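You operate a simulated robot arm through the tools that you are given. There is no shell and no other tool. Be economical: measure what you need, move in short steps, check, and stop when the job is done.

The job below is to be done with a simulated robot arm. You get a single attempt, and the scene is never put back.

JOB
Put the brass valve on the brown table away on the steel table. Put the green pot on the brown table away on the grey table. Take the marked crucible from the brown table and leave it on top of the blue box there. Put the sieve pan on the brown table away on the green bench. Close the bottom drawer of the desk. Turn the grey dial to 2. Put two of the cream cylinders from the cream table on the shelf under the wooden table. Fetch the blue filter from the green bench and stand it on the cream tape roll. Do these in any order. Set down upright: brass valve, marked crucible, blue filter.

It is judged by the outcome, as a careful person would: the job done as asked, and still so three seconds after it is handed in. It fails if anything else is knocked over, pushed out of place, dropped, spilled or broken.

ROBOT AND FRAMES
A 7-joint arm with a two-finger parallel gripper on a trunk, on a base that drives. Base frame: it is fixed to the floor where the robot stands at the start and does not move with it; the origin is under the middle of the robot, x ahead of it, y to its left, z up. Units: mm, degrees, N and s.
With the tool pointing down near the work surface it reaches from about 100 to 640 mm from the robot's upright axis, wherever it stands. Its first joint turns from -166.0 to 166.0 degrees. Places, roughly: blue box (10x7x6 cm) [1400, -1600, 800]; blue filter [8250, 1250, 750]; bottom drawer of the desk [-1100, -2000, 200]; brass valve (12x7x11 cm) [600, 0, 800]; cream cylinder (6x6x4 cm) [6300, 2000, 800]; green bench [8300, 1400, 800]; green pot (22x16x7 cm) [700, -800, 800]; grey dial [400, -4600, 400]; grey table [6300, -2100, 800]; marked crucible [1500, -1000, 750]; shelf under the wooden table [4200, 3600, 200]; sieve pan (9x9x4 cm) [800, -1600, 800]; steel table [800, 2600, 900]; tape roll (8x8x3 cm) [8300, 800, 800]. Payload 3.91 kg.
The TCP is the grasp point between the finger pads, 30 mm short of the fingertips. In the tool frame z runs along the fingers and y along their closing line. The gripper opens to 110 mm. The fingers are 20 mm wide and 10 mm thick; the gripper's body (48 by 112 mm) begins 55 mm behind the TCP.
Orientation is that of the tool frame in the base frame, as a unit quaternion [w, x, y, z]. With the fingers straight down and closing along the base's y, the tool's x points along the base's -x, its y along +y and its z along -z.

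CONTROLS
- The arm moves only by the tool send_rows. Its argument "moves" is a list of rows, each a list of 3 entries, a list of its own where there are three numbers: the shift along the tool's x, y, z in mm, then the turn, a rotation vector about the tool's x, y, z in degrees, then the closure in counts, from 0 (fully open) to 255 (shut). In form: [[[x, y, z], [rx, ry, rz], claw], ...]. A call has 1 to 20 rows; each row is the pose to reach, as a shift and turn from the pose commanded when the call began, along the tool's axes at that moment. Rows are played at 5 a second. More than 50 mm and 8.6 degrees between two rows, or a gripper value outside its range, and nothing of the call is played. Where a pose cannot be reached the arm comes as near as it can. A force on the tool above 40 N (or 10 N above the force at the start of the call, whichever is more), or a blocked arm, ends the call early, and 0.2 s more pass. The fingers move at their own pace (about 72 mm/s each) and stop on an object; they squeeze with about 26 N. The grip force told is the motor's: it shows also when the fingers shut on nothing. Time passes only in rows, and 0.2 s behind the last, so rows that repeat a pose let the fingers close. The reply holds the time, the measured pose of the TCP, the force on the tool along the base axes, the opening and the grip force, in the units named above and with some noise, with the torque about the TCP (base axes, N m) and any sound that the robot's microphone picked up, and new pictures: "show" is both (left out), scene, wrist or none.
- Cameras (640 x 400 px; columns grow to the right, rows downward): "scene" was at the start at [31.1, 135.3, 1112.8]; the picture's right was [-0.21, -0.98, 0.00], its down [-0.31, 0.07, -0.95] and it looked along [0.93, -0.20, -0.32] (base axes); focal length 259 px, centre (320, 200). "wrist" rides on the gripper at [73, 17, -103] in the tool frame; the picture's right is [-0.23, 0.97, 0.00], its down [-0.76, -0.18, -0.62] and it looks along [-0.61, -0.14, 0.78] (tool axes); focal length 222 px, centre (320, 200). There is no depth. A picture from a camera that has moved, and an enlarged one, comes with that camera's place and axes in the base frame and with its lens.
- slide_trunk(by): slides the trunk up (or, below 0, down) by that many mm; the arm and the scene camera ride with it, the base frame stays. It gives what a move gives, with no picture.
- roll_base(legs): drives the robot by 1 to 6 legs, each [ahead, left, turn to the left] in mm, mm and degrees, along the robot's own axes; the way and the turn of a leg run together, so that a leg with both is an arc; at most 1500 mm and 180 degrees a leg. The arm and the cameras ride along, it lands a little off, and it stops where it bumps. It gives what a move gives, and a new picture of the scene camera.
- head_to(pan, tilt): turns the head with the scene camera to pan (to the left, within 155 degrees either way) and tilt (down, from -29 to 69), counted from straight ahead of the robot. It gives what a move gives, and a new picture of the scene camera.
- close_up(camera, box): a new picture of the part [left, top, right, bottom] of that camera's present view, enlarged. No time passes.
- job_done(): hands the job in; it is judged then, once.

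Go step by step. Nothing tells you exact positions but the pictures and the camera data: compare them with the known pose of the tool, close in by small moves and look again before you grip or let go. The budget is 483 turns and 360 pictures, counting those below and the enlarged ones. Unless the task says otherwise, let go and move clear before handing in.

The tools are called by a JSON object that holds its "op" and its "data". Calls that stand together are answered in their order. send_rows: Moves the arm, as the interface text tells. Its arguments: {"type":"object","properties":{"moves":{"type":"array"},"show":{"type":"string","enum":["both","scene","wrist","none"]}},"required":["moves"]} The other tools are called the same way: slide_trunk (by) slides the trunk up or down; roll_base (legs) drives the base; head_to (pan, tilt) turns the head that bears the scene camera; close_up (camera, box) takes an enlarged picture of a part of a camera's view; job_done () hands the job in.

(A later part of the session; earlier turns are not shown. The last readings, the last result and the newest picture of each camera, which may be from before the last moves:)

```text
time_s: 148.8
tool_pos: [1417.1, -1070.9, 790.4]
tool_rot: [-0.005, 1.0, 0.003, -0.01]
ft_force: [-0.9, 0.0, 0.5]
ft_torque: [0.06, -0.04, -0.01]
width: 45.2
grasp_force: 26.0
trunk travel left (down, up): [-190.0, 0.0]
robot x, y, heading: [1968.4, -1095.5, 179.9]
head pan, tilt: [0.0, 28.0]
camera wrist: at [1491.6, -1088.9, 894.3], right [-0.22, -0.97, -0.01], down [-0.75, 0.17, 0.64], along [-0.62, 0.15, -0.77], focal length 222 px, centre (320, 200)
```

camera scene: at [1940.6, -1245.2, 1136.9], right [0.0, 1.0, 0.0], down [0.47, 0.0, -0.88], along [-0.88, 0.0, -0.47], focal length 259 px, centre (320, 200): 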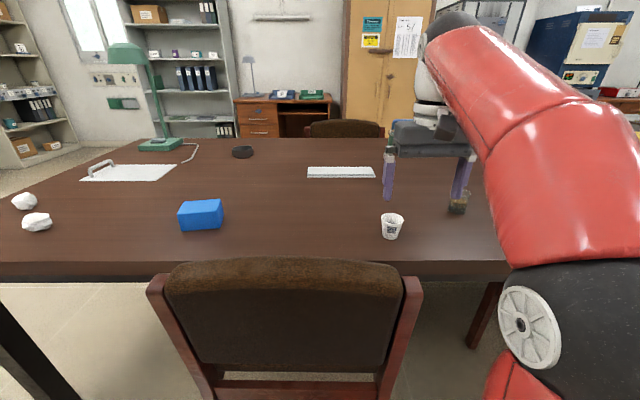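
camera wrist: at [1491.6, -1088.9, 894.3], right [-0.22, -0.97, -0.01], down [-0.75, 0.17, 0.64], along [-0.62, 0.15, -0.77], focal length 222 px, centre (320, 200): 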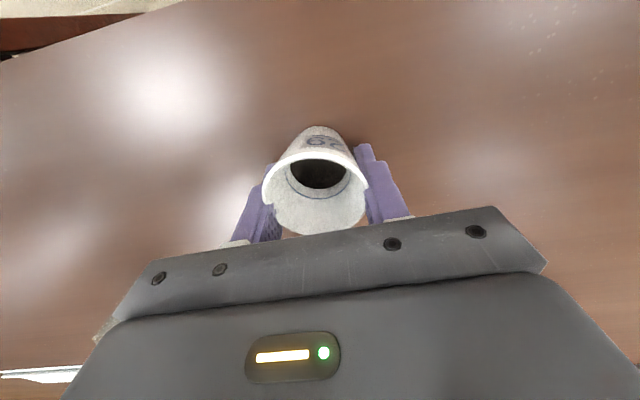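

Gripped at 45 mm. I lift straight up and check it.

{"op": "send_rows", "data": {"moves": [[[0, 0, -10], [0, 0, 0], 255], [[0, 0, -30], [0, 0, 0], 255], [[0, 0, -55], [0, 0, 0], 255], [[0, 0, -80], [0, 0, 0], 255], [[10, 0, -98], [0, 0, 0], 255]], "show": "both"}}

```text
time_s: 150.0
tool_pos: [1429.0, -1071.3, 889.5]
tool_rot: [-0.005, 1.0, 0.002, -0.009]
ft_force: [-0.7, -0.1, 0.2]
ft_torque: [-0.01, -0.01, 0.0]
width: 44.9
grasp_force: 26.0
trunk travel left (down, up): [-190.0, 0.0]
robot x, y, heading: [1975.4, -1089.7, 180.0]
head pan, tilt: [0.0, 28.0]
camera scene: at [1940.5, -1245.5, 1136.8], right [0.0, 1.0, 0.0], down [0.47, 0.0, -0.88], along [-0.88, 0.0, -0.47], focal length 259 px, centre (320, 200)
camera wrist: at [1504.1, -1089.1, 992.6], right [-0.22, -0.98, -0.01], down [-0.75, 0.17, 0.64], along [-0.62, 0.15, -0.77], focal length 222 px, centre (320, 200)
```

scene: 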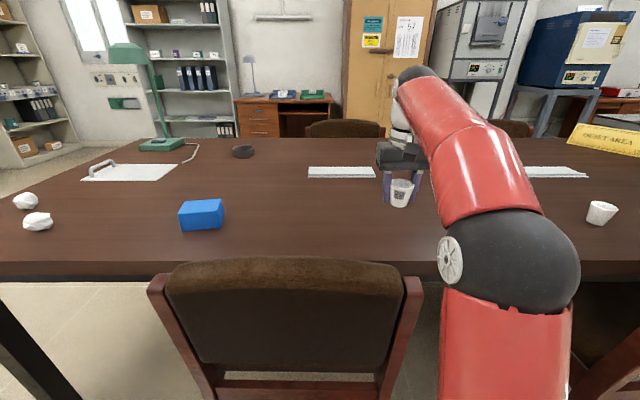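
wrist: 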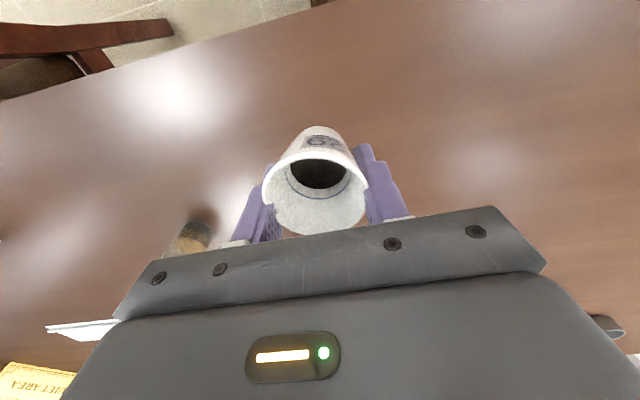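

Crucible is held level. The blue box centre is about [1354, -1552], top z≈810. I drive sideways past the chair, then forward so the box is well within reach.

{"op": "roll_base", "data": {"legs": [[0, 680, 0]]}}

{"op": "head_to", "data": {"pan": -10, "tilt": 50}}

```text
time_s: 153.7
tool_pos: [1428.7, -1745.0, 889.6]
tool_rot: [-0.005, 1.0, 0.003, -0.009]
ft_force: [0.3, 0.2, -1.6]
ft_torque: [0.0, 0.0, 0.02]
width: 44.5
grasp_force: 26.1
trunk travel left (down, up): [-190.0, 0.0]
robot x, y, heading: [1971.7, -1768.1, 180.2]
head pan, tilt: [0.0, 28.0]
camera scene: at [1940.1, -1919.8, 1136.8], right [0.0, 1.0, 0.0], down [0.47, 0.0, -0.88], along [-0.88, 0.0, -0.47], focal length 259 px, centre (320, 200)
```

scene: 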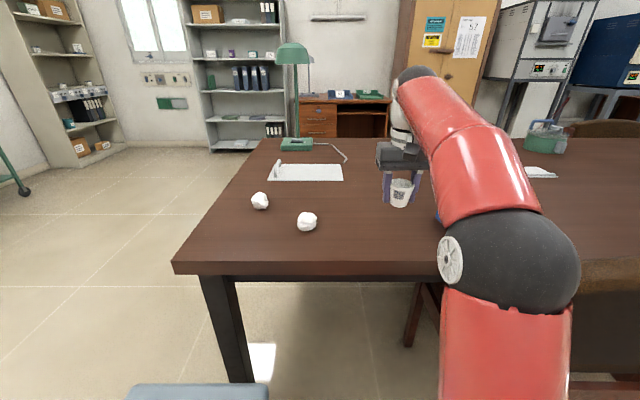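

```text
time_s: 154.6
tool_pos: [1429.1, -1745.1, 890.4]
tool_rot: [-0.005, 1.0, 0.004, -0.01]
ft_force: [0.3, 0.9, 0.1]
ft_torque: [-0.02, 0.0, 0.0]
width: 44.4
grasp_force: 26.1
trunk travel left (down, up): [-190.0, 0.0]
robot x, y, heading: [1972.9, -1769.9, 179.9]
head pan, tilt: [-10.0, 50.0]
camera scene: at [1955.4, -1906.5, 1104.2], right [0.17, 0.98, 0.0], down [0.75, -0.13, -0.64], along [-0.63, 0.11, -0.77], focal length 259 px, centre (320, 200)
```

scene: 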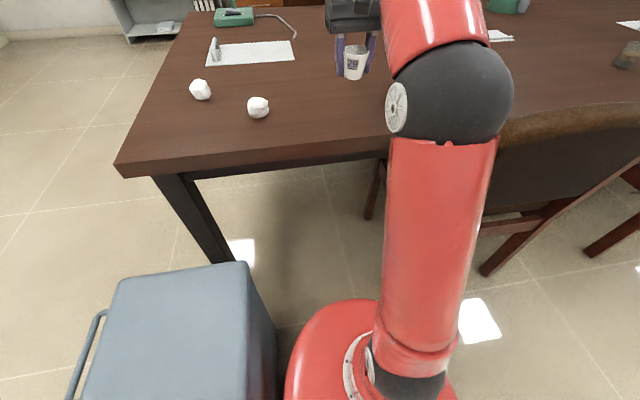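

The bin is close on my left, so I shift back right instead; the reach is enough from there at this height.

{"op": "roll_base", "data": {"legs": [[20, -170, 0]]}}

{"op": "head_to", "data": {"pan": 0, "tilt": 30}}

```text
time_s: 156.1
tool_pos: [1409.4, -1575.1, 889.9]
tool_rot: [-0.005, 1.0, 0.004, -0.01]
ft_force: [0.7, -0.4, 0.4]
ft_torque: [0.0, 0.02, 0.01]
width: 44.2
grasp_force: 26.2
trunk travel left (down, up): [-190.0, 0.0]
robot x, y, heading: [1950.3, -1596.3, 179.8]
head pan, tilt: [-10.0, 50.0]
camera scene: at [1935.7, -1735.6, 1104.2], right [0.17, 0.98, 0.0], down [0.75, -0.13, -0.64], along [-0.63, 0.11, -0.77], focal length 259 px, centre (320, 200)
```

scene: 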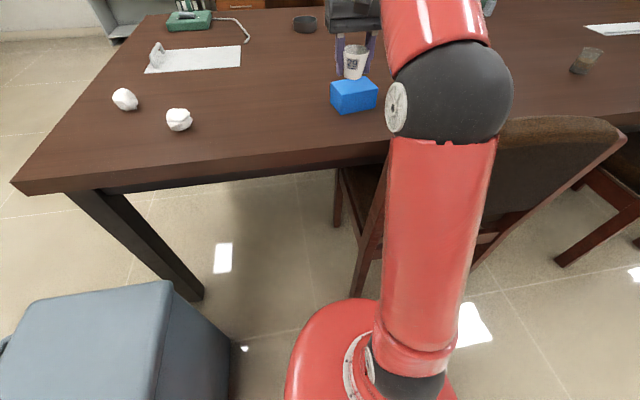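

```text
time_s: 156.9
tool_pos: [1408.2, -1574.2, 889.0]
tool_rot: [-0.005, 1.0, 0.004, -0.009]
ft_force: [-0.9, -0.3, -0.2]
ft_torque: [-0.03, 0.0, 0.0]
width: 43.9
grasp_force: 26.3
trunk travel left (down, up): [-190.0, 0.0]
robot x, y, heading: [1949.2, -1595.6, 180.0]
head pan, tilt: [0.0, 30.0]
camera scene: at [1921.1, -1748.9, 1133.6], right [0.0, 1.0, 0.0], down [0.5, 0.0, -0.87], along [-0.87, 0.0, -0.5], focal length 259 px, centre (320, 200)
```

scene: 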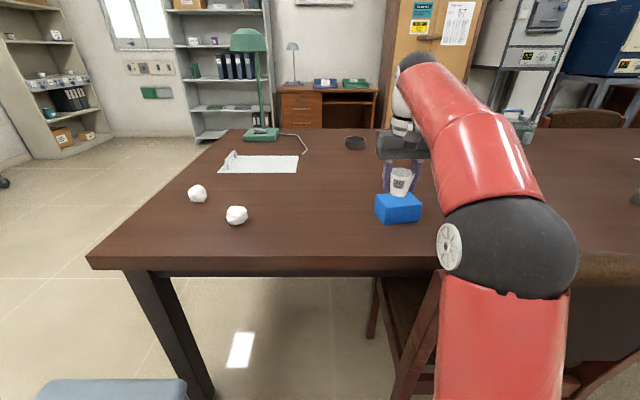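

{"op": "close_up", "data": {"camera": "scene", "box": [340, 150, 460, 240]}}

{"op": "close_up", "data": {"camera": "wrist", "box": [0, 0, 640, 400]}}

```text
4.44 times, centred on (400, 195) of scene
camera zoom: at [1921.1, -1748.9, 1133.6], right [0.0, 1.0, 0.0], down [0.5, 0.0, -0.87], along [-0.87, 0.0, -0.5], focal length 1152 px, centre (-36, 222)
```

zoom: 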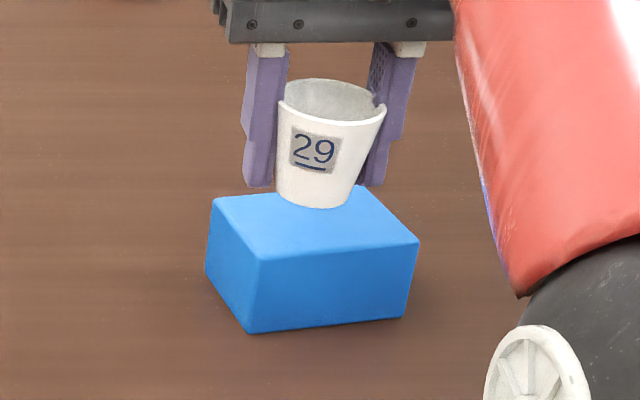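

```text
1.00 times, centred on (320, 200) of wrist (not enlarged: the box is as wide or as high as the picture)
camera zoom: at [1483.7, -1592.9, 992.6], right [-0.22, -0.98, -0.01], down [-0.75, 0.17, 0.64], along [-0.62, 0.15, -0.77], focal length 222 px, centre (320, 200)
```

zoom: 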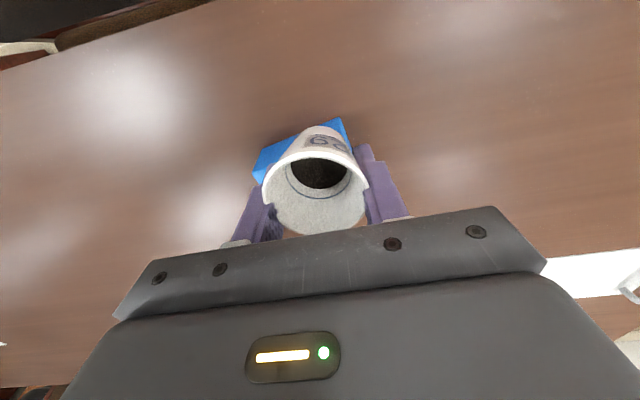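

Box top centre is [1355, -1551.5]. I move over it, then lower in fine steps.

{"op": "send_rows", "data": {"moves": [[[-15, -6, 0], [0, 0, 0], 255], [[-30, -12, 0], [0, 0, 0], 255], [[-45, -18, 0], [0, 0, 0], 255], [[-53, -23, 0], [0, 0, 0], 255], [[-53, -23, 10], [0, 0, 0], 255], [[-53, -23, 20], [0, 0, 0], 255], [[-53, -23, 28], [0, 0, 0], 255]], "show": "scene"}}

{"op": "close_up", "data": {"camera": "scene", "box": [340, 150, 460, 240]}}

```text
time_s: 158.5
tool_pos: [1356.5, -1552.2, 862.3]
tool_rot: [-0.006, 1.0, 0.004, -0.01]
ft_force: [-0.5, 0.6, -0.2]
ft_torque: [-0.04, 0.01, 0.01]
width: 43.9
grasp_force: 26.1
trunk travel left (down, up): [-190.0, 0.0]
robot x, y, heading: [1949.4, -1593.7, 180.0]
head pan, tilt: [0.0, 30.0]
camera scene: at [1921.1, -1748.9, 1133.7], right [0.0, 1.0, 0.0], down [0.5, 0.0, -0.87], along [-0.87, 0.0, -0.5], focal length 259 px, centre (320, 200)
```

scene: 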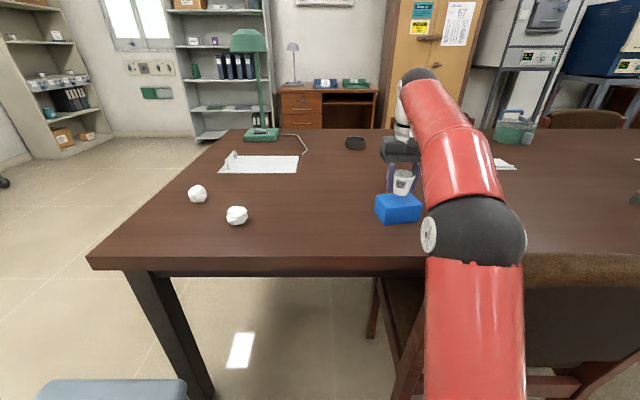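

```text
4.44 times, centred on (400, 195) of scene
camera zoom: at [1921.1, -1748.9, 1133.7], right [0.0, 1.0, 0.0], down [0.5, 0.0, -0.87], along [-0.87, 0.0, -0.5], focal length 1152 px, centre (-36, 222)
```

zoom: 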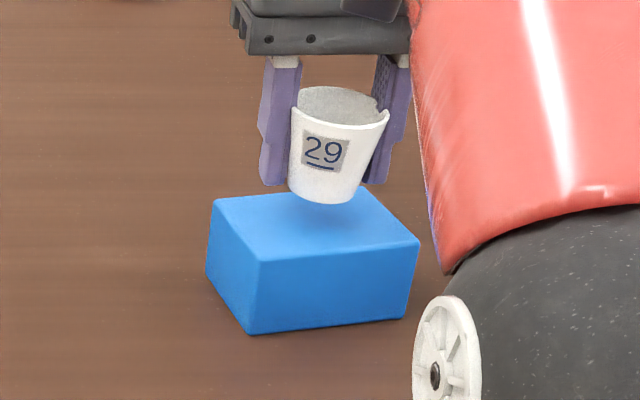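

{"op": "send_rows", "data": {"moves": [[[0, 0, 2], [0, 0, 0], 255], [[0, 0, 4], [0, 0, 0], 255], [[0, 0, 6], [0, 0, 0], 255], [[0, 0, 8], [0, 0, 0], 255], [[0, 0, 10], [0, 0, 0], 255], [[0, 0, 11], [0, 0, 0], 255]], "show": "none"}}

{"op": "close_up", "data": {"camera": "scene", "box": [340, 150, 460, 240]}}

```text
time_s: 159.9
tool_pos: [1355.8, -1551.8, 850.9]
tool_rot: [-0.005, 1.0, 0.004, -0.01]
ft_force: [0.6, 0.4, -0.7]
ft_torque: [0.04, 0.0, 0.02]
width: 43.7
grasp_force: 26.4
trunk travel left (down, up): [-190.0, 0.0]
robot x, y, heading: [1954.4, -1595.3, 179.9]
head pan, tilt: [0.0, 30.0]
```

```text
4.44 times, centred on (400, 195) of scene
camera zoom: at [1921.0, -1748.9, 1133.7], right [0.0, 1.0, 0.0], down [0.5, 0.0, -0.87], along [-0.87, 0.0, -0.5], focal length 1152 px, centre (-36, 222)
```

zoom: 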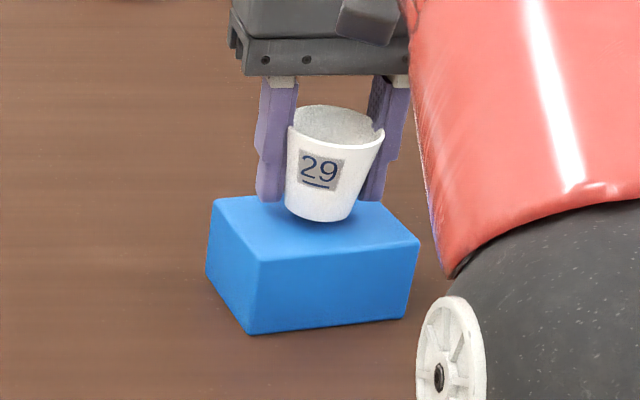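

{"op": "send_rows", "data": {"moves": [[[0, 0, 1.5], [0, 0, 0], 255], [[0, 0, 3], [0, 0, 0], 255], [[0, 0, 4.5], [0, 0, 0], 255], [[0, 0, 6], [0, 0, 0], 255]], "show": "none"}}

{"op": "close_up", "data": {"camera": "scene", "box": [340, 150, 460, 240]}}

```text
time_s: 160.9
tool_pos: [1353.1, -1550.9, 846.9]
tool_rot: [-0.005, 1.0, 0.004, -0.01]
ft_force: [0.7, -0.2, -0.9]
ft_torque: [-0.02, 0.01, 0.0]
width: 44.1
grasp_force: 26.5
trunk travel left (down, up): [-190.0, 0.0]
robot x, y, heading: [1949.5, -1594.3, 180.1]
head pan, tilt: [0.0, 30.0]
```

```text
4.44 times, centred on (400, 195) of scene
camera zoom: at [1921.0, -1748.9, 1133.7], right [0.0, 1.0, 0.0], down [0.5, 0.0, -0.87], along [-0.87, 0.0, -0.5], focal length 1152 px, centre (-36, 222)
```

zoom: 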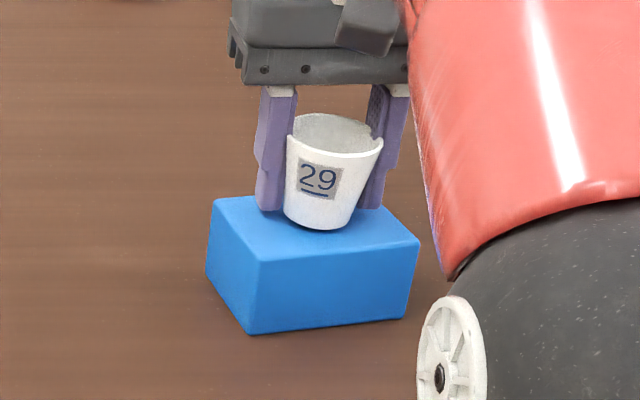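

{"op": "send_rows", "data": {"moves": [[[0, 0, 1], [0, 0, 0], 255], [[0, 0, 2], [0, 0, 0], 255], [[0, 0, 3], [0, 0, 0], 255], [[0, 0, 4], [0, 0, 0], 255]], "show": "none"}}

{"op": "close_up", "data": {"camera": "scene", "box": [360, 160, 440, 220]}}

```text
time_s: 161.9
tool_pos: [1355.3, -1551.9, 842.8]
tool_rot: [-0.005, 1.0, 0.004, -0.011]
ft_force: [-3.7, 0.3, 10.2]
ft_torque: [0.11, -0.06, 0.05]
width: 43.7
grasp_force: 25.5
trunk travel left (down, up): [-190.0, 0.0]
robot x, y, heading: [1950.8, -1596.8, 180.0]
head pan, tilt: [0.0, 30.0]
```

```text
6.67 times, centred on (400, 190) of scene
camera zoom: at [1921.3, -1748.9, 1133.9], right [0.0, 1.0, 0.0], down [0.5, 0.0, -0.87], along [-0.87, 0.0, -0.5], focal length 1727 px, centre (-213, 267)
```

zoom: 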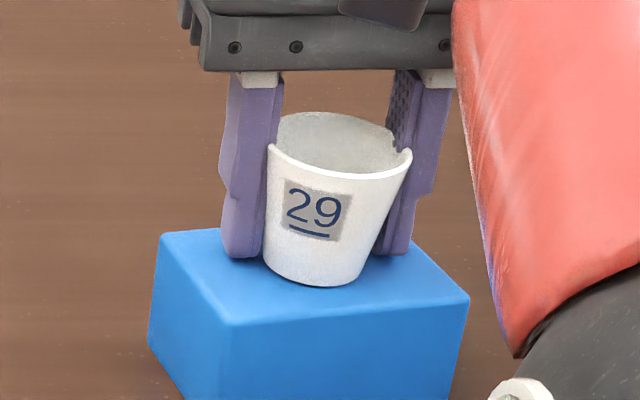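

Contact. I open slowly and rise.

{"op": "send_rows", "data": {"moves": [[[0, 0, 0], [0, 0, 0], 200], [[0, 0, 0], [0, 0, 0], 140], [[0, 0, 0], [0, 0, 0], 100], [[0, 0, 0], [0, 0, 0], 60], [[0, 0, 0], [0, 0, 0], 20], [[0, 0, -15], [0, 0, 0], 20], [[0, 0, -40], [0, 0, 0], 20], [[20, 0, -65], [0, 0, 0], 20]], "show": "none"}}

{"op": "close_up", "data": {"camera": "scene", "box": [340, 150, 460, 240]}}

```text
time_s: 163.7
tool_pos: [1375.0, -1551.2, 907.1]
tool_rot: [-0.005, 1.0, 0.003, -0.01]
ft_force: [-0.5, 0.6, -0.8]
ft_torque: [-0.04, -0.03, -0.02]
width: 101.8
grasp_force: 0.1
trunk travel left (down, up): [-190.0, 0.0]
robot x, y, heading: [1952.6, -1595.8, 180.1]
head pan, tilt: [0.0, 30.0]
```

```text
4.44 times, centred on (400, 195) of scene
camera zoom: at [1920.8, -1748.9, 1133.6], right [0.0, 1.0, 0.0], down [0.5, 0.0, -0.87], along [-0.87, 0.0, -0.5], focal length 1152 px, centre (-36, 222)
```

zoom: 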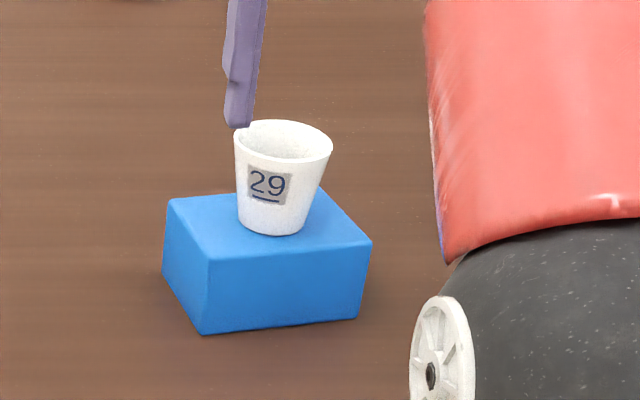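

The crucible stands on the box, but opening dragged the box about 26 mm toward -y. I'll nudge the box gently back: first move to its far side, fingers shut, tool turned 90° so the gripper body clears the crucible.

{"op": "send_rows", "data": {"moves": [[[0, 12, 0], [0, 0, 8], 20], [[-2, 24, 0], [0, 0, 16], 60], [[-4, 36, 0], [0, 0, 24], 120], [[-6, 48, 0], [0, 0, 32], 200], [[-8, 60, 0], [0, 0, 40], 255], [[-10, 72, 0], [0, 0, 48], 255], [[-12, 84, 0], [0, 0, 56], 255], [[-14, 96, 0], [0, 0, 64], 255], [[-16, 108, 0], [0, 0, 72], 255], [[-18, 114, 0], [0, 0, 80], 255], [[-20, 118, 0], [0, 0, 88], 255]], "show": "scene"}}

```text
time_s: 166.1
tool_pos: [1357.9, -1670.4, 905.3]
tool_rot: [0.004, 0.721, -0.693, -0.012]
ft_force: [1.0, -0.1, 0.5]
ft_torque: [0.01, 0.0, 0.01]
width: 0.1
grasp_force: 26.2
trunk travel left (down, up): [-190.0, 0.0]
robot x, y, heading: [1954.0, -1593.2, 179.8]
head pan, tilt: [0.0, 30.0]
camera scene: at [1921.0, -1749.0, 1133.7], right [0.0, 1.0, 0.0], down [0.5, 0.0, -0.87], along [-0.87, 0.0, -0.5], focal length 259 px, centre (320, 200)
```

scene: 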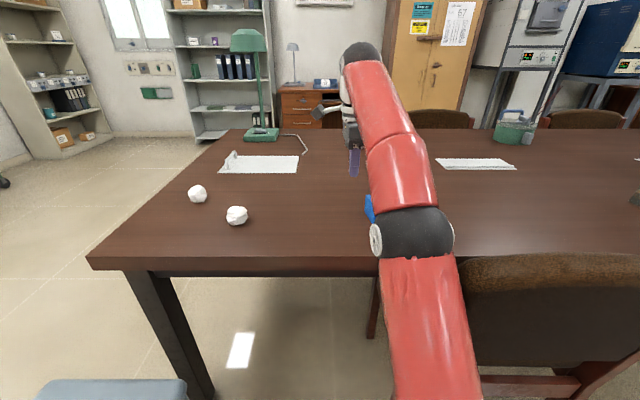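

{"op": "send_rows", "data": {"moves": [[[0, 0, 30], [0, 0, 0], 255], [[0, 0, 60], [0, 0, 0], 255], [[0, 0, 97], [0, 0, 0], 255]], "show": "wrist"}}

```text
time_s: 166.9
tool_pos: [1353.5, -1670.2, 810.5]
tool_rot: [0.003, 0.721, -0.693, -0.011]
ft_force: [-0.3, -0.5, 0.7]
ft_torque: [0.01, -0.04, -0.03]
width: 0.1
grasp_force: 26.0
trunk travel left (down, up): [-190.0, 0.0]
robot x, y, heading: [1954.6, -1596.1, 180.2]
head pan, tilt: [0.0, 30.0]
camera wrist: at [1342.3, -1744.5, 914.1], right [-0.98, 0.19, 0.02], down [0.16, 0.76, 0.63], along [0.1, 0.62, -0.78], focal length 222 px, centre (320, 200)
```

wrist: 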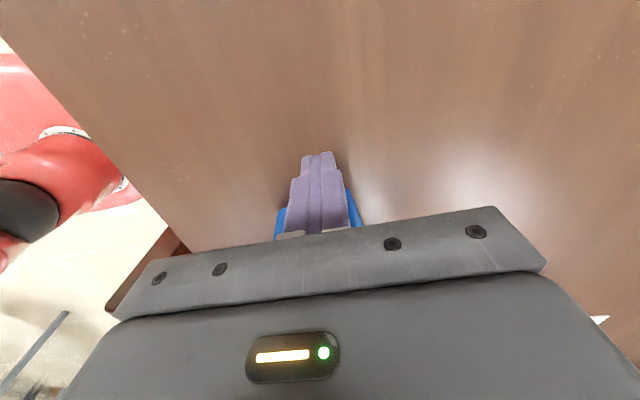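

Aligned with the box. I push +y slowly to about y=-1611.

{"op": "send_rows", "data": {"moves": [[[-12, 0, 0], [0, 0, 0], 255], [[-22, 0, 0], [0, 0, 0], 255], [[-28, 0, 0], [0, 0, 0], 255], [[-31, 0, 0], [0, 0, 0], 255], [[-33, 0, 0], [0, 0, 0], 255], [[-35, 0, 0], [0, 0, 0], 255], [[-37, 0, 0], [0, 0, 0], 255], [[-39, 0, 0], [0, 0, 0], 255], [[-41, 0, 0], [0, 0, 0], 255], [[-43, 0, 0], [0, 0, 0], 255], [[-45, 0, 0], [0, 0, 0], 255], [[-47, 0, 0], [0, 0, 0], 255], [[-49, 0, 0], [0, 0, 0], 255], [[-51, 0, 0], [0, 0, 0], 255], [[-53, 0, 0], [0, 0, 0], 255], [[-55, 0, 0], [0, 0, 0], 255], [[-57, 0, 0], [0, 0, 0], 255], [[-59, 0, 0], [0, 0, 0], 255]], "show": "both"}}

```text
time_s: 170.7
tool_pos: [1352.9, -1609.4, 809.1]
tool_rot: [0.003, 0.721, -0.692, -0.01]
ft_force: [0.0, -1.1, 0.3]
ft_torque: [-0.01, 0.0, -0.02]
width: 0.1
grasp_force: 26.2
trunk travel left (down, up): [-190.0, 0.0]
robot x, y, heading: [1951.5, -1594.5, 180.0]
head pan, tilt: [0.0, 30.0]
camera scene: at [1921.0, -1749.0, 1133.7], right [0.0, 1.0, 0.0], down [0.5, 0.0, -0.87], along [-0.87, 0.0, -0.5], focal length 259 px, centre (320, 200)
camera wrist: at [1340.5, -1684.9, 913.5], right [-0.98, 0.19, 0.02], down [0.16, 0.76, 0.63], along [0.1, 0.62, -0.78], focal length 222 px, centre (320, 200)
```

scene: 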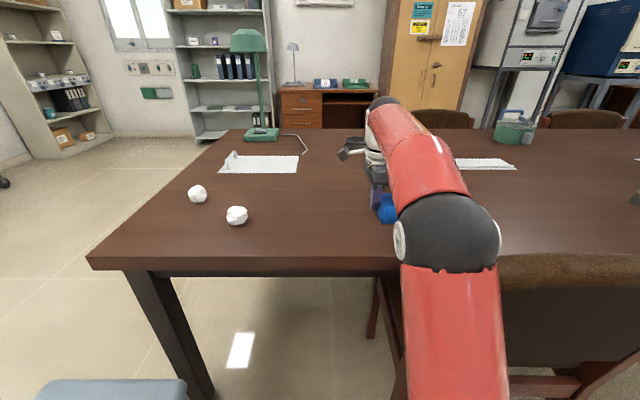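
wrist: 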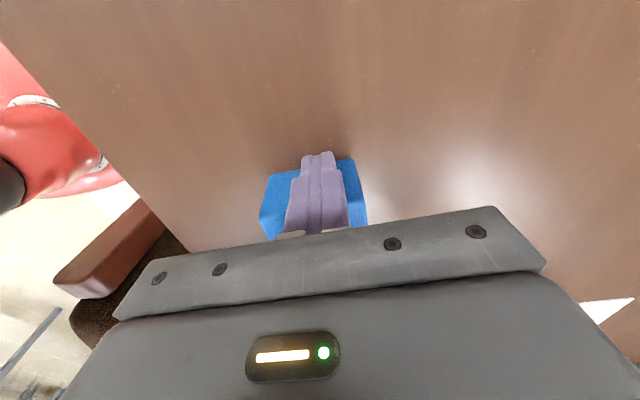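

Done pushing. I back off to the side, rise and look.

{"op": "send_rows", "data": {"moves": [[[30, 0, 0], [0, 0, 0], 255], [[50, 0, -30], [0, 0, 0], 255], [[80, 0, -70], [0, 0, 0], 255], [[110, 0, -90], [0, 0, 0], 255], [[150, 0, -95], [0, 0, 0], 255], [[190, 0, -95], [0, 0, 0], 255]], "show": "none"}}

{"op": "close_up", "data": {"camera": "scene", "box": [340, 150, 460, 240]}}

```text
time_s: 172.1
tool_pos: [1364.9, -1750.9, 895.6]
tool_rot: [0.005, 0.721, -0.693, -0.011]
ft_force: [0.6, -0.5, -0.9]
ft_torque: [-0.02, 0.0, -0.01]
width: 0.1
grasp_force: 25.9
out of reach, approached as far as the arm can: row 5, 6
trunk travel left (down, up): [-190.0, 0.0]
robot x, y, heading: [1950.8, -1596.1, 179.8]
head pan, tilt: [0.0, 30.0]
```

```text
4.44 times, centred on (400, 195) of scene
camera zoom: at [1921.0, -1749.0, 1133.7], right [0.0, 1.0, 0.0], down [0.5, 0.0, -0.87], along [-0.87, 0.0, -0.5], focal length 1152 px, centre (-36, 222)
```

zoom: 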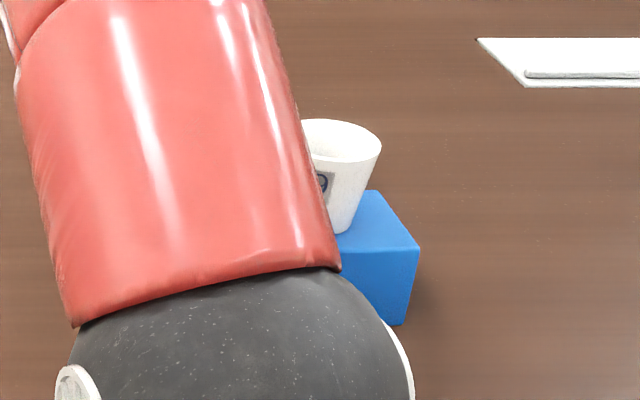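

The box is back in place with the crucible upright on it. I retract and restore the tool, then drive round to the near side for the sieve pan.

{"op": "send_rows", "data": {"moves": [[[0, -40, 0], [0, 0, 0], 255], [[0, -80, 0], [0, 0, 0], 255], [[0, -120, -10], [0, 0, 0], 255], [[0, -160, -20], [0, 0, -8], 255], [[-10, -170, -30], [0, 0, -16], 255], [[-20, -180, -40], [0, 0, -24], 255], [[-30, -190, -40], [0, 0, -32], 200], [[-40, -200, -40], [0, 0, -40], 100], [[-50, -200, -40], [0, 0, -48], 0], [[-60, -200, -40], [0, 0, -56], 0], [[-70, -200, -40], [0, 0, -64], 0], [[-80, -200, -40], [0, 0, -72], 0], [[-90, -200, -40], [0, 0, -80], 0], [[-100, -200, -40], [0, 0, -88], 0]], "show": "none"}}

{"op": "roll_base", "data": {"legs": [[-350, 0, 0], [0, 1150, 0], [1200, 0, 0], [1200, 0, 0], [0, 0, 180], [0, 1150, 0]]}}

{"op": "head_to", "data": {"pan": 0, "tilt": 30}}

```text
time_s: 175.1
tool_pos: [1559.3, -1644.3, 934.5]
tool_rot: [-0.005, 1.0, 0.003, -0.009]
ft_force: [0.2, 0.4, -0.4]
ft_torque: [0.02, -0.03, -0.03]
width: 110.0
grasp_force: 0.2
trunk travel left (down, up): [-190.0, 0.0]
robot x, y, heading: [1949.6, -1598.8, 180.0]
head pan, tilt: [0.0, 30.0]
```

```text
time_s: 206.9
tool_pos: [230.7, -1631.8, 934.7]
tool_rot: [0.01, -0.039, 0.999, -0.005]
ft_force: [-0.5, 0.2, 0.3]
ft_torque: [-0.03, 0.0, -0.05]
width: 109.8
grasp_force: 0.0
trunk travel left (down, up): [-190.0, 0.0]
robot x, y, heading: [-157.7, -1713.4, 4.2]
head pan, tilt: [0.0, 30.0]
camera scene: at [-137.8, -1552.2, 1133.7], right [0.07, -1.0, 0.0], down [-0.5, -0.04, -0.87], along [0.86, 0.06, -0.5], focal length 259 px, centre (320, 200)
```

scene: 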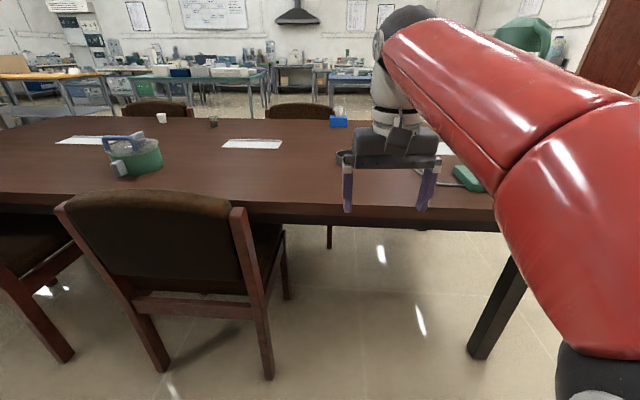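

```text
time_s: 207.5
tool_pos: [230.7, -1632.8, 934.7]
tool_rot: [0.009, -0.038, 0.999, -0.005]
ft_force: [0.4, 0.2, -0.3]
ft_torque: [-0.01, 0.01, 0.01]
width: 109.9
grasp_force: 0.1
trunk travel left (down, up): [-190.0, 0.0]
robot x, y, heading: [-157.9, -1712.0, 3.9]
head pan, tilt: [0.0, 30.0]
camera scene: at [-137.8, -1552.2, 1133.7], right [0.07, -1.0, 0.0], down [-0.5, -0.04, -0.87], along [0.86, 0.06, -0.5], focal length 259 px, centre (320, 200)
```

scene: 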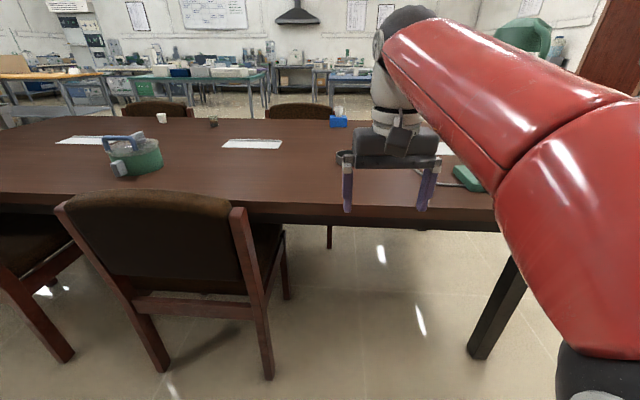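

Free window between the chair (y≈-1312) and table leg (y≈-2156). I drive ahead to bring the sieve pan in reach.

{"op": "roll_base", "data": {"legs": [[380, 25, -4]]}}

{"op": "send_rows", "data": {"moves": [[[-40, 0, 0], [0, 0, 0], 0], [[-80, 0, 5], [0, 0, 0], 0], [[-110, 0, 15], [0, 0, 0], 0]], "show": "wrist"}}

```text
time_s: 209.9
tool_pos: [613.3, -1625.1, 935.1]
tool_rot: [0.009, -0.001, 1.0, -0.006]
ft_force: [0.1, 0.3, 0.8]
ft_torque: [-0.02, -0.01, 0.01]
width: 110.1
grasp_force: 0.1
trunk travel left (down, up): [-190.0, 0.0]
robot x, y, heading: [222.4, -1669.6, -0.6]
head pan, tilt: [0.0, 30.0]
camera scene: at [252.0, -1516.8, 1133.7], right [-0.01, -1.0, 0.0], down [-0.5, 0.0, -0.87], along [0.87, 0.0, -0.5], focal length 259 px, centre (320, 200)
```

scene: 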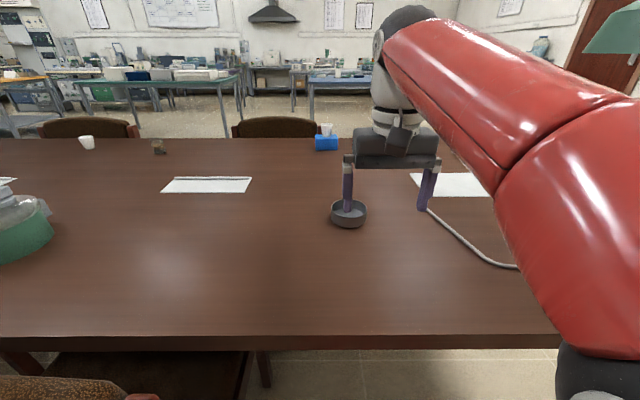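

```text
time_s: 210.7
tool_pos: [724.3, -1624.7, 921.3]
tool_rot: [0.011, -0.001, 1.0, -0.005]
ft_force: [-1.0, 0.7, 0.7]
ft_torque: [-0.01, 0.01, -0.02]
width: 109.9
grasp_force: 0.1
trunk travel left (down, up): [-190.0, 0.0]
robot x, y, heading: [221.5, -1675.3, -0.3]
head pan, tilt: [0.0, 30.0]
camera wrist: at [649.4, -1607.9, 1025.0], right [0.23, 0.97, -0.01], down [0.75, -0.17, 0.64], along [0.62, -0.15, -0.77], focal length 222 px, centre (320, 200)
```

wrist: 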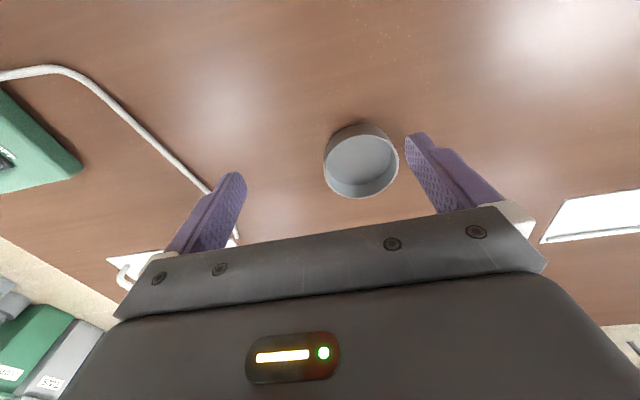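

Sieve pan rim centre ≈ [794, -1593, 790], 90 mm across. I centre over it and descend partway.

{"op": "send_rows", "data": {"moves": [[[-35, 15, 20], [0, 0, 0], 0], [[-70, 31, 45], [0, 0, 0], 0], [[-70, 31, 80], [0, 0, 0], 0]], "show": "wrist"}}

```text
time_s: 211.5
tool_pos: [794.7, -1595.6, 838.7]
tool_rot: [0.011, -0.001, 1.0, -0.005]
ft_force: [-0.4, -0.3, -0.3]
ft_torque: [0.01, -0.04, -0.02]
width: 109.9
grasp_force: 0.0
trunk travel left (down, up): [-190.0, 0.0]
robot x, y, heading: [218.5, -1674.3, -0.1]
head pan, tilt: [0.0, 30.0]
camera wrist: at [720.3, -1578.3, 941.4], right [0.23, 0.97, -0.01], down [0.75, -0.17, 0.64], along [0.62, -0.15, -0.77], focal length 222 px, centre (320, 200)
```

wrist: 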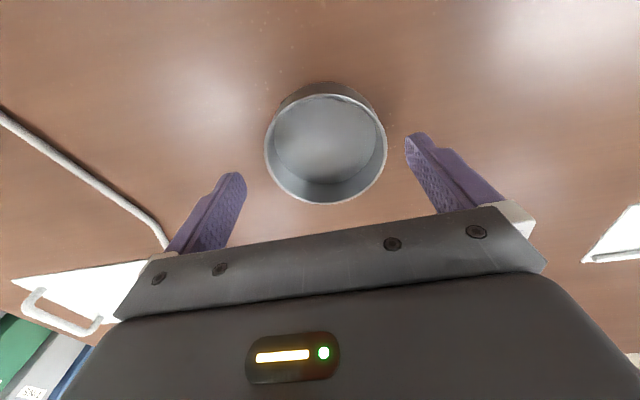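

{"op": "send_rows", "data": {"moves": [[[-1, 2.5, 15], [0, 0, 0], 0], [[-1, 2.5, 35], [0, 0, 0], 0], [[-1, 2.5, 50], [0, 0, 0], 0], [[-1, 2.5, 50], [0, 0, 0], 25], [[-1, 2.5, 50], [0, 0, 0], 35], [[-1, 2.5, 50], [0, 0, 0], 45], [[-1, 2.5, 50], [0, 0, 0], 60], [[-1, 2.5, 50], [0, 0, 0], 255], [[-1, 2.5, 50], [0, 0, 0], 255]], "show": "wrist"}}

```text
time_s: 213.5
tool_pos: [797.0, -1592.3, 790.2]
tool_rot: [0.01, -0.001, 1.0, -0.005]
ft_force: [-0.7, -0.1, 0.6]
ft_torque: [0.03, 0.01, -0.03]
width: 89.5
grasp_force: 25.8
trunk travel left (down, up): [-190.0, 0.0]
robot x, y, heading: [220.0, -1670.4, -0.3]
head pan, tilt: [0.0, 30.0]
camera wrist: at [722.5, -1575.9, 894.4], right [0.23, 0.97, -0.01], down [0.75, -0.17, 0.64], along [0.62, -0.15, -0.77], focal length 222 px, centre (320, 200)
```

wrist: 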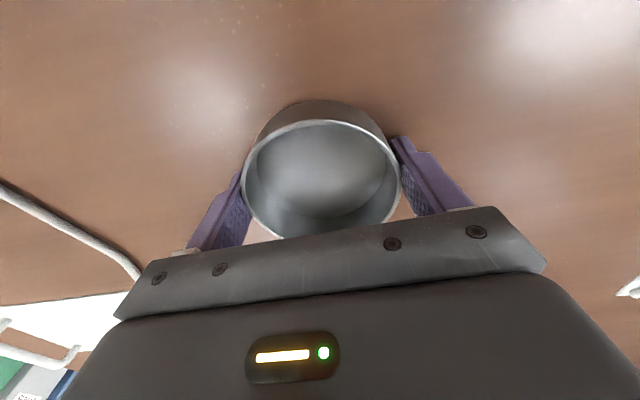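

Gripped cleanly at 89.5 mm. I lift and retract over the table edge.

{"op": "send_rows", "data": {"moves": [[[0, 0, -10], [0, 0, 0], 255], [[0, 0, -40], [0, 0, 0], 255], [[20, 0, -80], [0, 0, 0], 255], [[60, 0, -105], [0, 0, 0], 255], [[105, 0, -125], [0, 0, 0], 255], [[150, 0, -140], [0, 0, 0], 255], [[195, 0, -150], [0, 0, 0], 255], [[240, 0, -155], [0, 0, 0], 255]], "show": "wrist"}}

{"op": "roll_base", "data": {"legs": [[-450, 0, 0], [0, -1150, 0]]}}

```text
time_s: 215.3
tool_pos: [554.0, -1594.6, 944.8]
tool_rot: [0.009, 0.0, 1.0, -0.006]
ft_force: [0.7, 0.5, -1.7]
ft_torque: [0.03, 0.04, 0.0]
width: 89.5
grasp_force: 26.1
trunk travel left (down, up): [-190.0, 0.0]
robot x, y, heading: [221.2, -1675.3, -0.0]
head pan, tilt: [0.0, 30.0]
camera wrist: at [479.8, -1577.5, 1046.4], right [0.23, 0.97, -0.01], down [0.75, -0.17, 0.64], along [0.62, -0.15, -0.77], focal length 222 px, centre (320, 200)
```

wrist: 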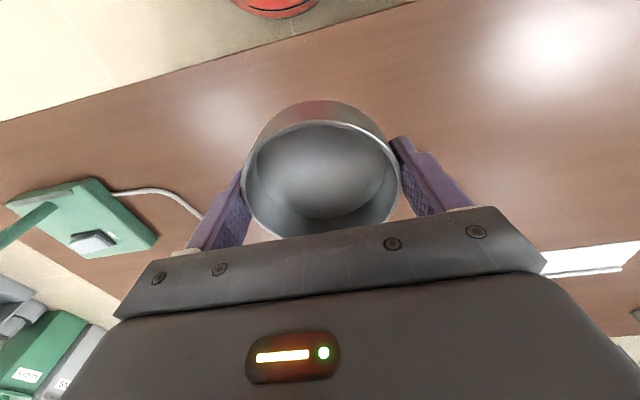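

```text
time_s: 223.5
tool_pos: [86.3, -2729.4, 943.4]
tool_rot: [0.01, 0.0, 1.0, -0.005]
ft_force: [0.3, -0.3, -0.1]
ft_torque: [0.0, 0.01, 0.03]
width: 89.3
grasp_force: 25.6
trunk travel left (down, up): [-190.0, 0.0]
robot x, y, heading: [-248.3, -2807.4, -0.3]
head pan, tilt: [0.0, 30.0]
camera scene: at [-215.6, -2652.0, 1133.7], right [-0.01, -1.0, 0.0], down [-0.5, 0.0, -0.87], along [0.87, -0.01, -0.5], focal length 259 px, centre (320, 200)
```

scene: 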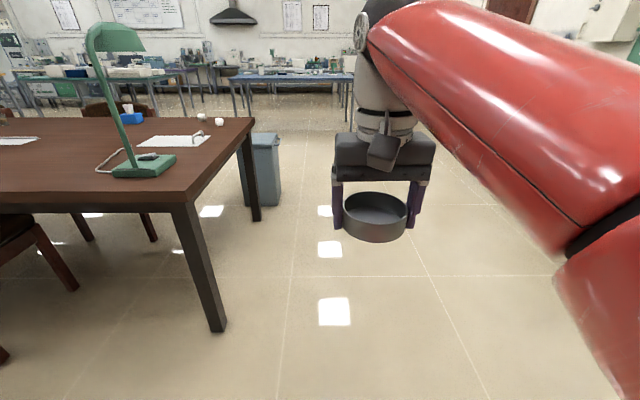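

I drive round the table toward the east aisle and look for the way to the green bench.

{"op": "roll_base", "data": {"legs": [[1450, 0, 0], [1450, 0, 0], [300, 1450, 0], [0, 450, 0]]}}

{"op": "head_to", "data": {"pan": 20, "tilt": 10}}

{"op": "head_to", "data": {"pan": -15, "tilt": 10}}

```text
time_s: 246.8
tool_pos: [3273.1, -818.5, 944.4]
tool_rot: [0.009, -0.003, 1.0, -0.005]
ft_force: [-0.9, 0.0, -2.0]
ft_torque: [-0.01, -0.01, 0.0]
width: 89.3
grasp_force: 25.7
trunk travel left (down, up): [-190.0, 0.0]
robot x, y, heading: [2937.1, -895.4, -0.1]
head pan, tilt: [0.0, 30.0]
camera scene: at [2970.1, -742.9, 1133.7], right [0.0, -1.0, 0.0], down [-0.5, 0.0, -0.87], along [0.87, 0.0, -0.5], focal length 259 px, centre (320, 200)
```

scene: 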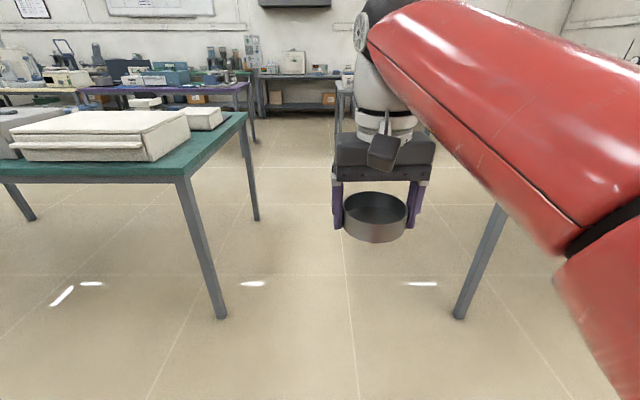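

```text
time_s: 247.6
tool_pos: [3272.6, -819.0, 943.3]
tool_rot: [0.009, -0.004, 1.0, -0.005]
ft_force: [0.1, 0.5, -0.6]
ft_torque: [0.03, -0.01, 0.03]
width: 89.7
grasp_force: 25.8
trunk travel left (down, up): [-190.0, 0.0]
robot x, y, heading: [2937.0, -895.6, 0.1]
head pan, tilt: [20.0, 10.0]
camera scene: at [2967.0, -711.1, 1165.9], right [0.34, -0.94, 0.0], down [-0.16, -0.06, -0.98], along [0.93, 0.34, -0.17], focal length 259 px, centre (320, 200)
```

scene: 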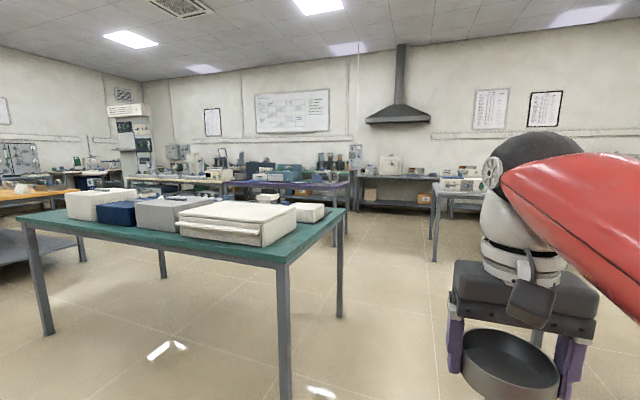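

```text
time_s: 248.6
tool_pos: [3272.7, -818.8, 942.9]
tool_rot: [0.009, -0.003, 1.0, -0.005]
ft_force: [-0.2, 0.1, -2.2]
ft_torque: [0.02, 0.01, 0.01]
width: 89.2
grasp_force: 25.7
trunk travel left (down, up): [-190.0, 0.0]
robot x, y, heading: [2943.5, -899.8, -0.1]
head pan, tilt: [-15.0, 10.0]
camera scene: at [2969.4, -766.8, 1166.0], right [-0.26, -0.97, 0.0], down [-0.17, 0.04, -0.98], along [0.95, -0.25, -0.17], focal length 259 px, centre (320, 200)
```

scene: 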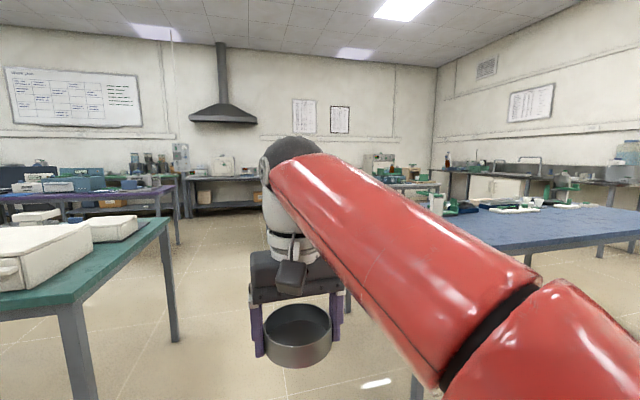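

The aisle at y≈-840 between the teal and blue tables is clear. I drive along it and look again.

{"op": "roll_base", "data": {"legs": [[1200, 50, 0], [1200, 0, 0]]}}

{"op": "head_to", "data": {"pan": 30, "tilt": 12}}

{"op": "head_to", "data": {"pan": 75, "tilt": 12}}

```text
time_s: 260.4
tool_pos: [5676.4, -722.9, 942.4]
tool_rot: [0.01, -0.018, 1.0, -0.006]
ft_force: [-0.3, -0.5, -1.8]
ft_torque: [0.04, 0.01, 0.03]
width: 89.4
grasp_force: 26.0
trunk travel left (down, up): [-190.0, 0.0]
robot x, y, heading: [5346.3, -808.8, 1.9]
head pan, tilt: [-15.0, 10.0]
camera scene: at [5372.0, -678.5, 1166.0], right [-0.23, -0.97, 0.0], down [-0.17, 0.04, -0.98], along [0.96, -0.23, -0.17], focal length 259 px, centre (320, 200)
```

scene: 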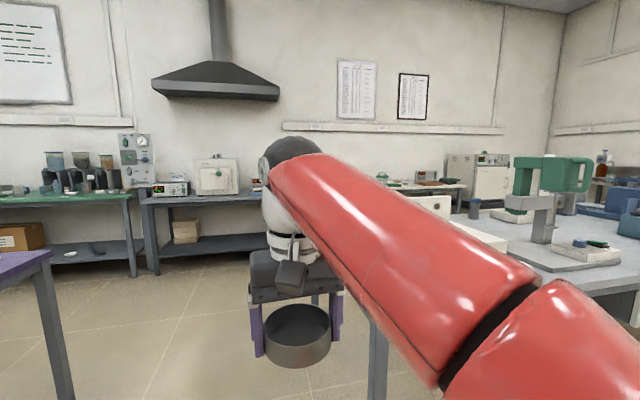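

```text
time_s: 261.5
tool_pos: [5676.5, -720.8, 943.0]
tool_rot: [0.01, -0.018, 1.0, -0.005]
ft_force: [0.0, 0.4, -0.9]
ft_torque: [0.02, 0.01, -0.02]
width: 89.2
grasp_force: 26.6
trunk travel left (down, up): [-190.0, 0.0]
robot x, y, heading: [5347.7, -809.1, 1.8]
head pan, tilt: [30.0, 12.0]
camera scene: at [5360.9, -608.2, 1162.8], right [0.52, -0.85, 0.0], down [-0.18, -0.11, -0.98], along [0.83, 0.51, -0.21], focal length 259 px, centre (320, 200)
```

scene: 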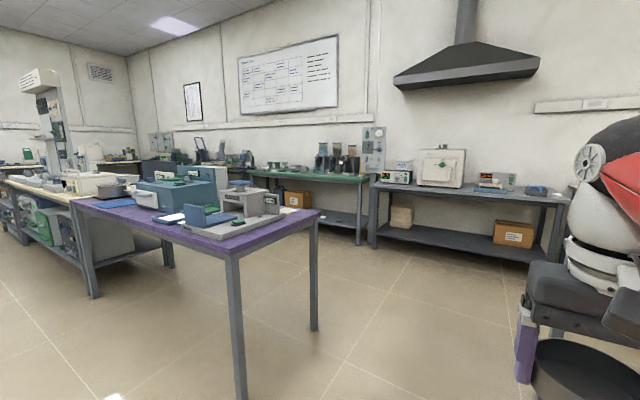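

```text
time_s: 262.7
tool_pos: [5676.7, -721.1, 944.1]
tool_rot: [0.009, -0.019, 1.0, -0.004]
ft_force: [0.2, 0.4, -2.0]
ft_torque: [0.01, 0.01, 0.01]
width: 89.8
grasp_force: 26.0
trunk travel left (down, up): [-190.0, 0.0]
robot x, y, heading: [5345.8, -808.8, 1.6]
head pan, tilt: [75.0, 12.0]
camera scene: at [5303.1, -566.4, 1162.8], right [0.97, -0.23, 0.0], down [-0.05, -0.2, -0.98], along [0.23, 0.95, -0.21], focal length 259 px, centre (320, 200)
```

scene: 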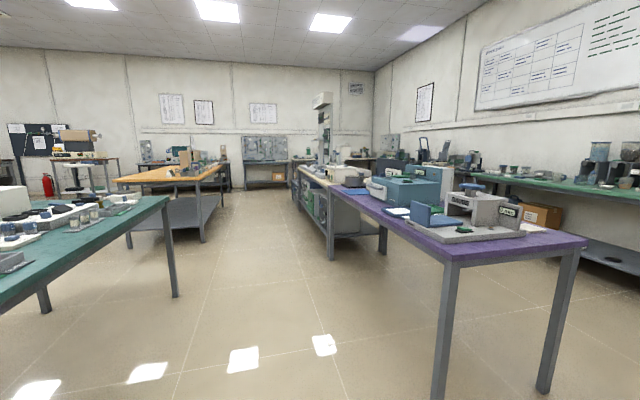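

The green bench is along the east wall (front x≈8040, starting y≈510). I go through the aisle and turn up between the purple table and the bench.

{"op": "roll_base", "data": {"legs": [[600, 250, -1.7], [1300, 0, 0], [0, 1000, 0], [0, 700, 0]]}}

{"op": "head_to", "data": {"pan": 20, "tilt": 22}}

```text
time_s: 280.6
tool_pos: [7583.5, 1222.7, 943.2]
tool_rot: [0.009, -0.004, 1.0, -0.005]
ft_force: [0.0, 0.4, -1.3]
ft_torque: [0.0, -0.03, -0.01]
width: 89.2
grasp_force: 26.2
trunk travel left (down, up): [-190.0, 0.0]
robot x, y, heading: [7251.5, 1147.2, 0.1]
head pan, tilt: [75.0, 12.0]
camera scene: at [7215.5, 1388.6, 1162.8], right [0.97, -0.26, 0.0], down [-0.05, -0.2, -0.98], along [0.25, 0.94, -0.21], focal length 259 px, centre (320, 200)
```

scene: 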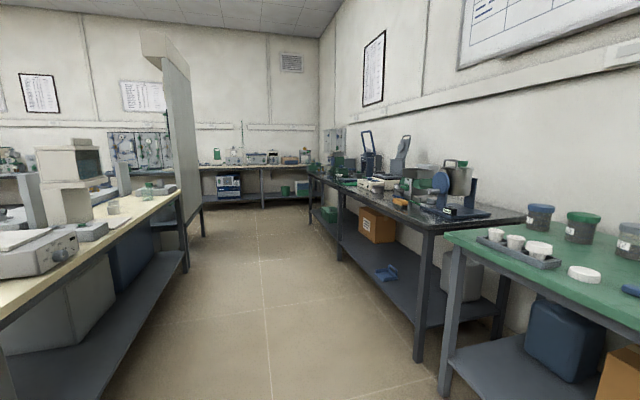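

```text
time_s: 281.9
tool_pos: [7583.9, 1223.0, 943.1]
tool_rot: [0.009, -0.003, 1.0, -0.005]
ft_force: [0.5, 0.1, -1.1]
ft_torque: [-0.03, 0.01, -0.01]
width: 89.3
grasp_force: 25.3
trunk travel left (down, up): [-190.0, 0.0]
robot x, y, heading: [7249.8, 1147.3, 0.4]
head pan, tilt: [20.0, 22.0]
camera scene: at [7278.5, 1330.3, 1146.5], right [0.34, -0.94, 0.0], down [-0.35, -0.13, -0.93], along [0.87, 0.32, -0.37], focal length 259 px, centre (320, 200)
```

scene: 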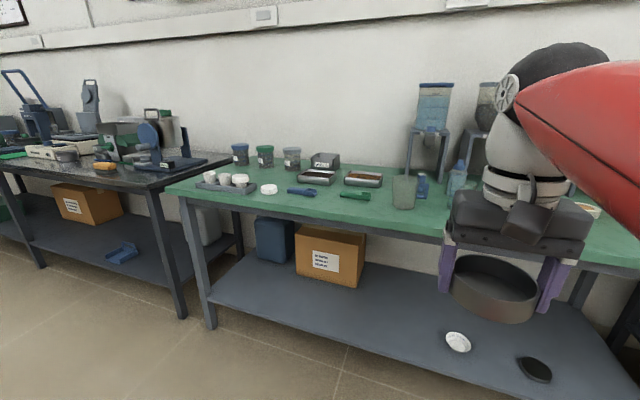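

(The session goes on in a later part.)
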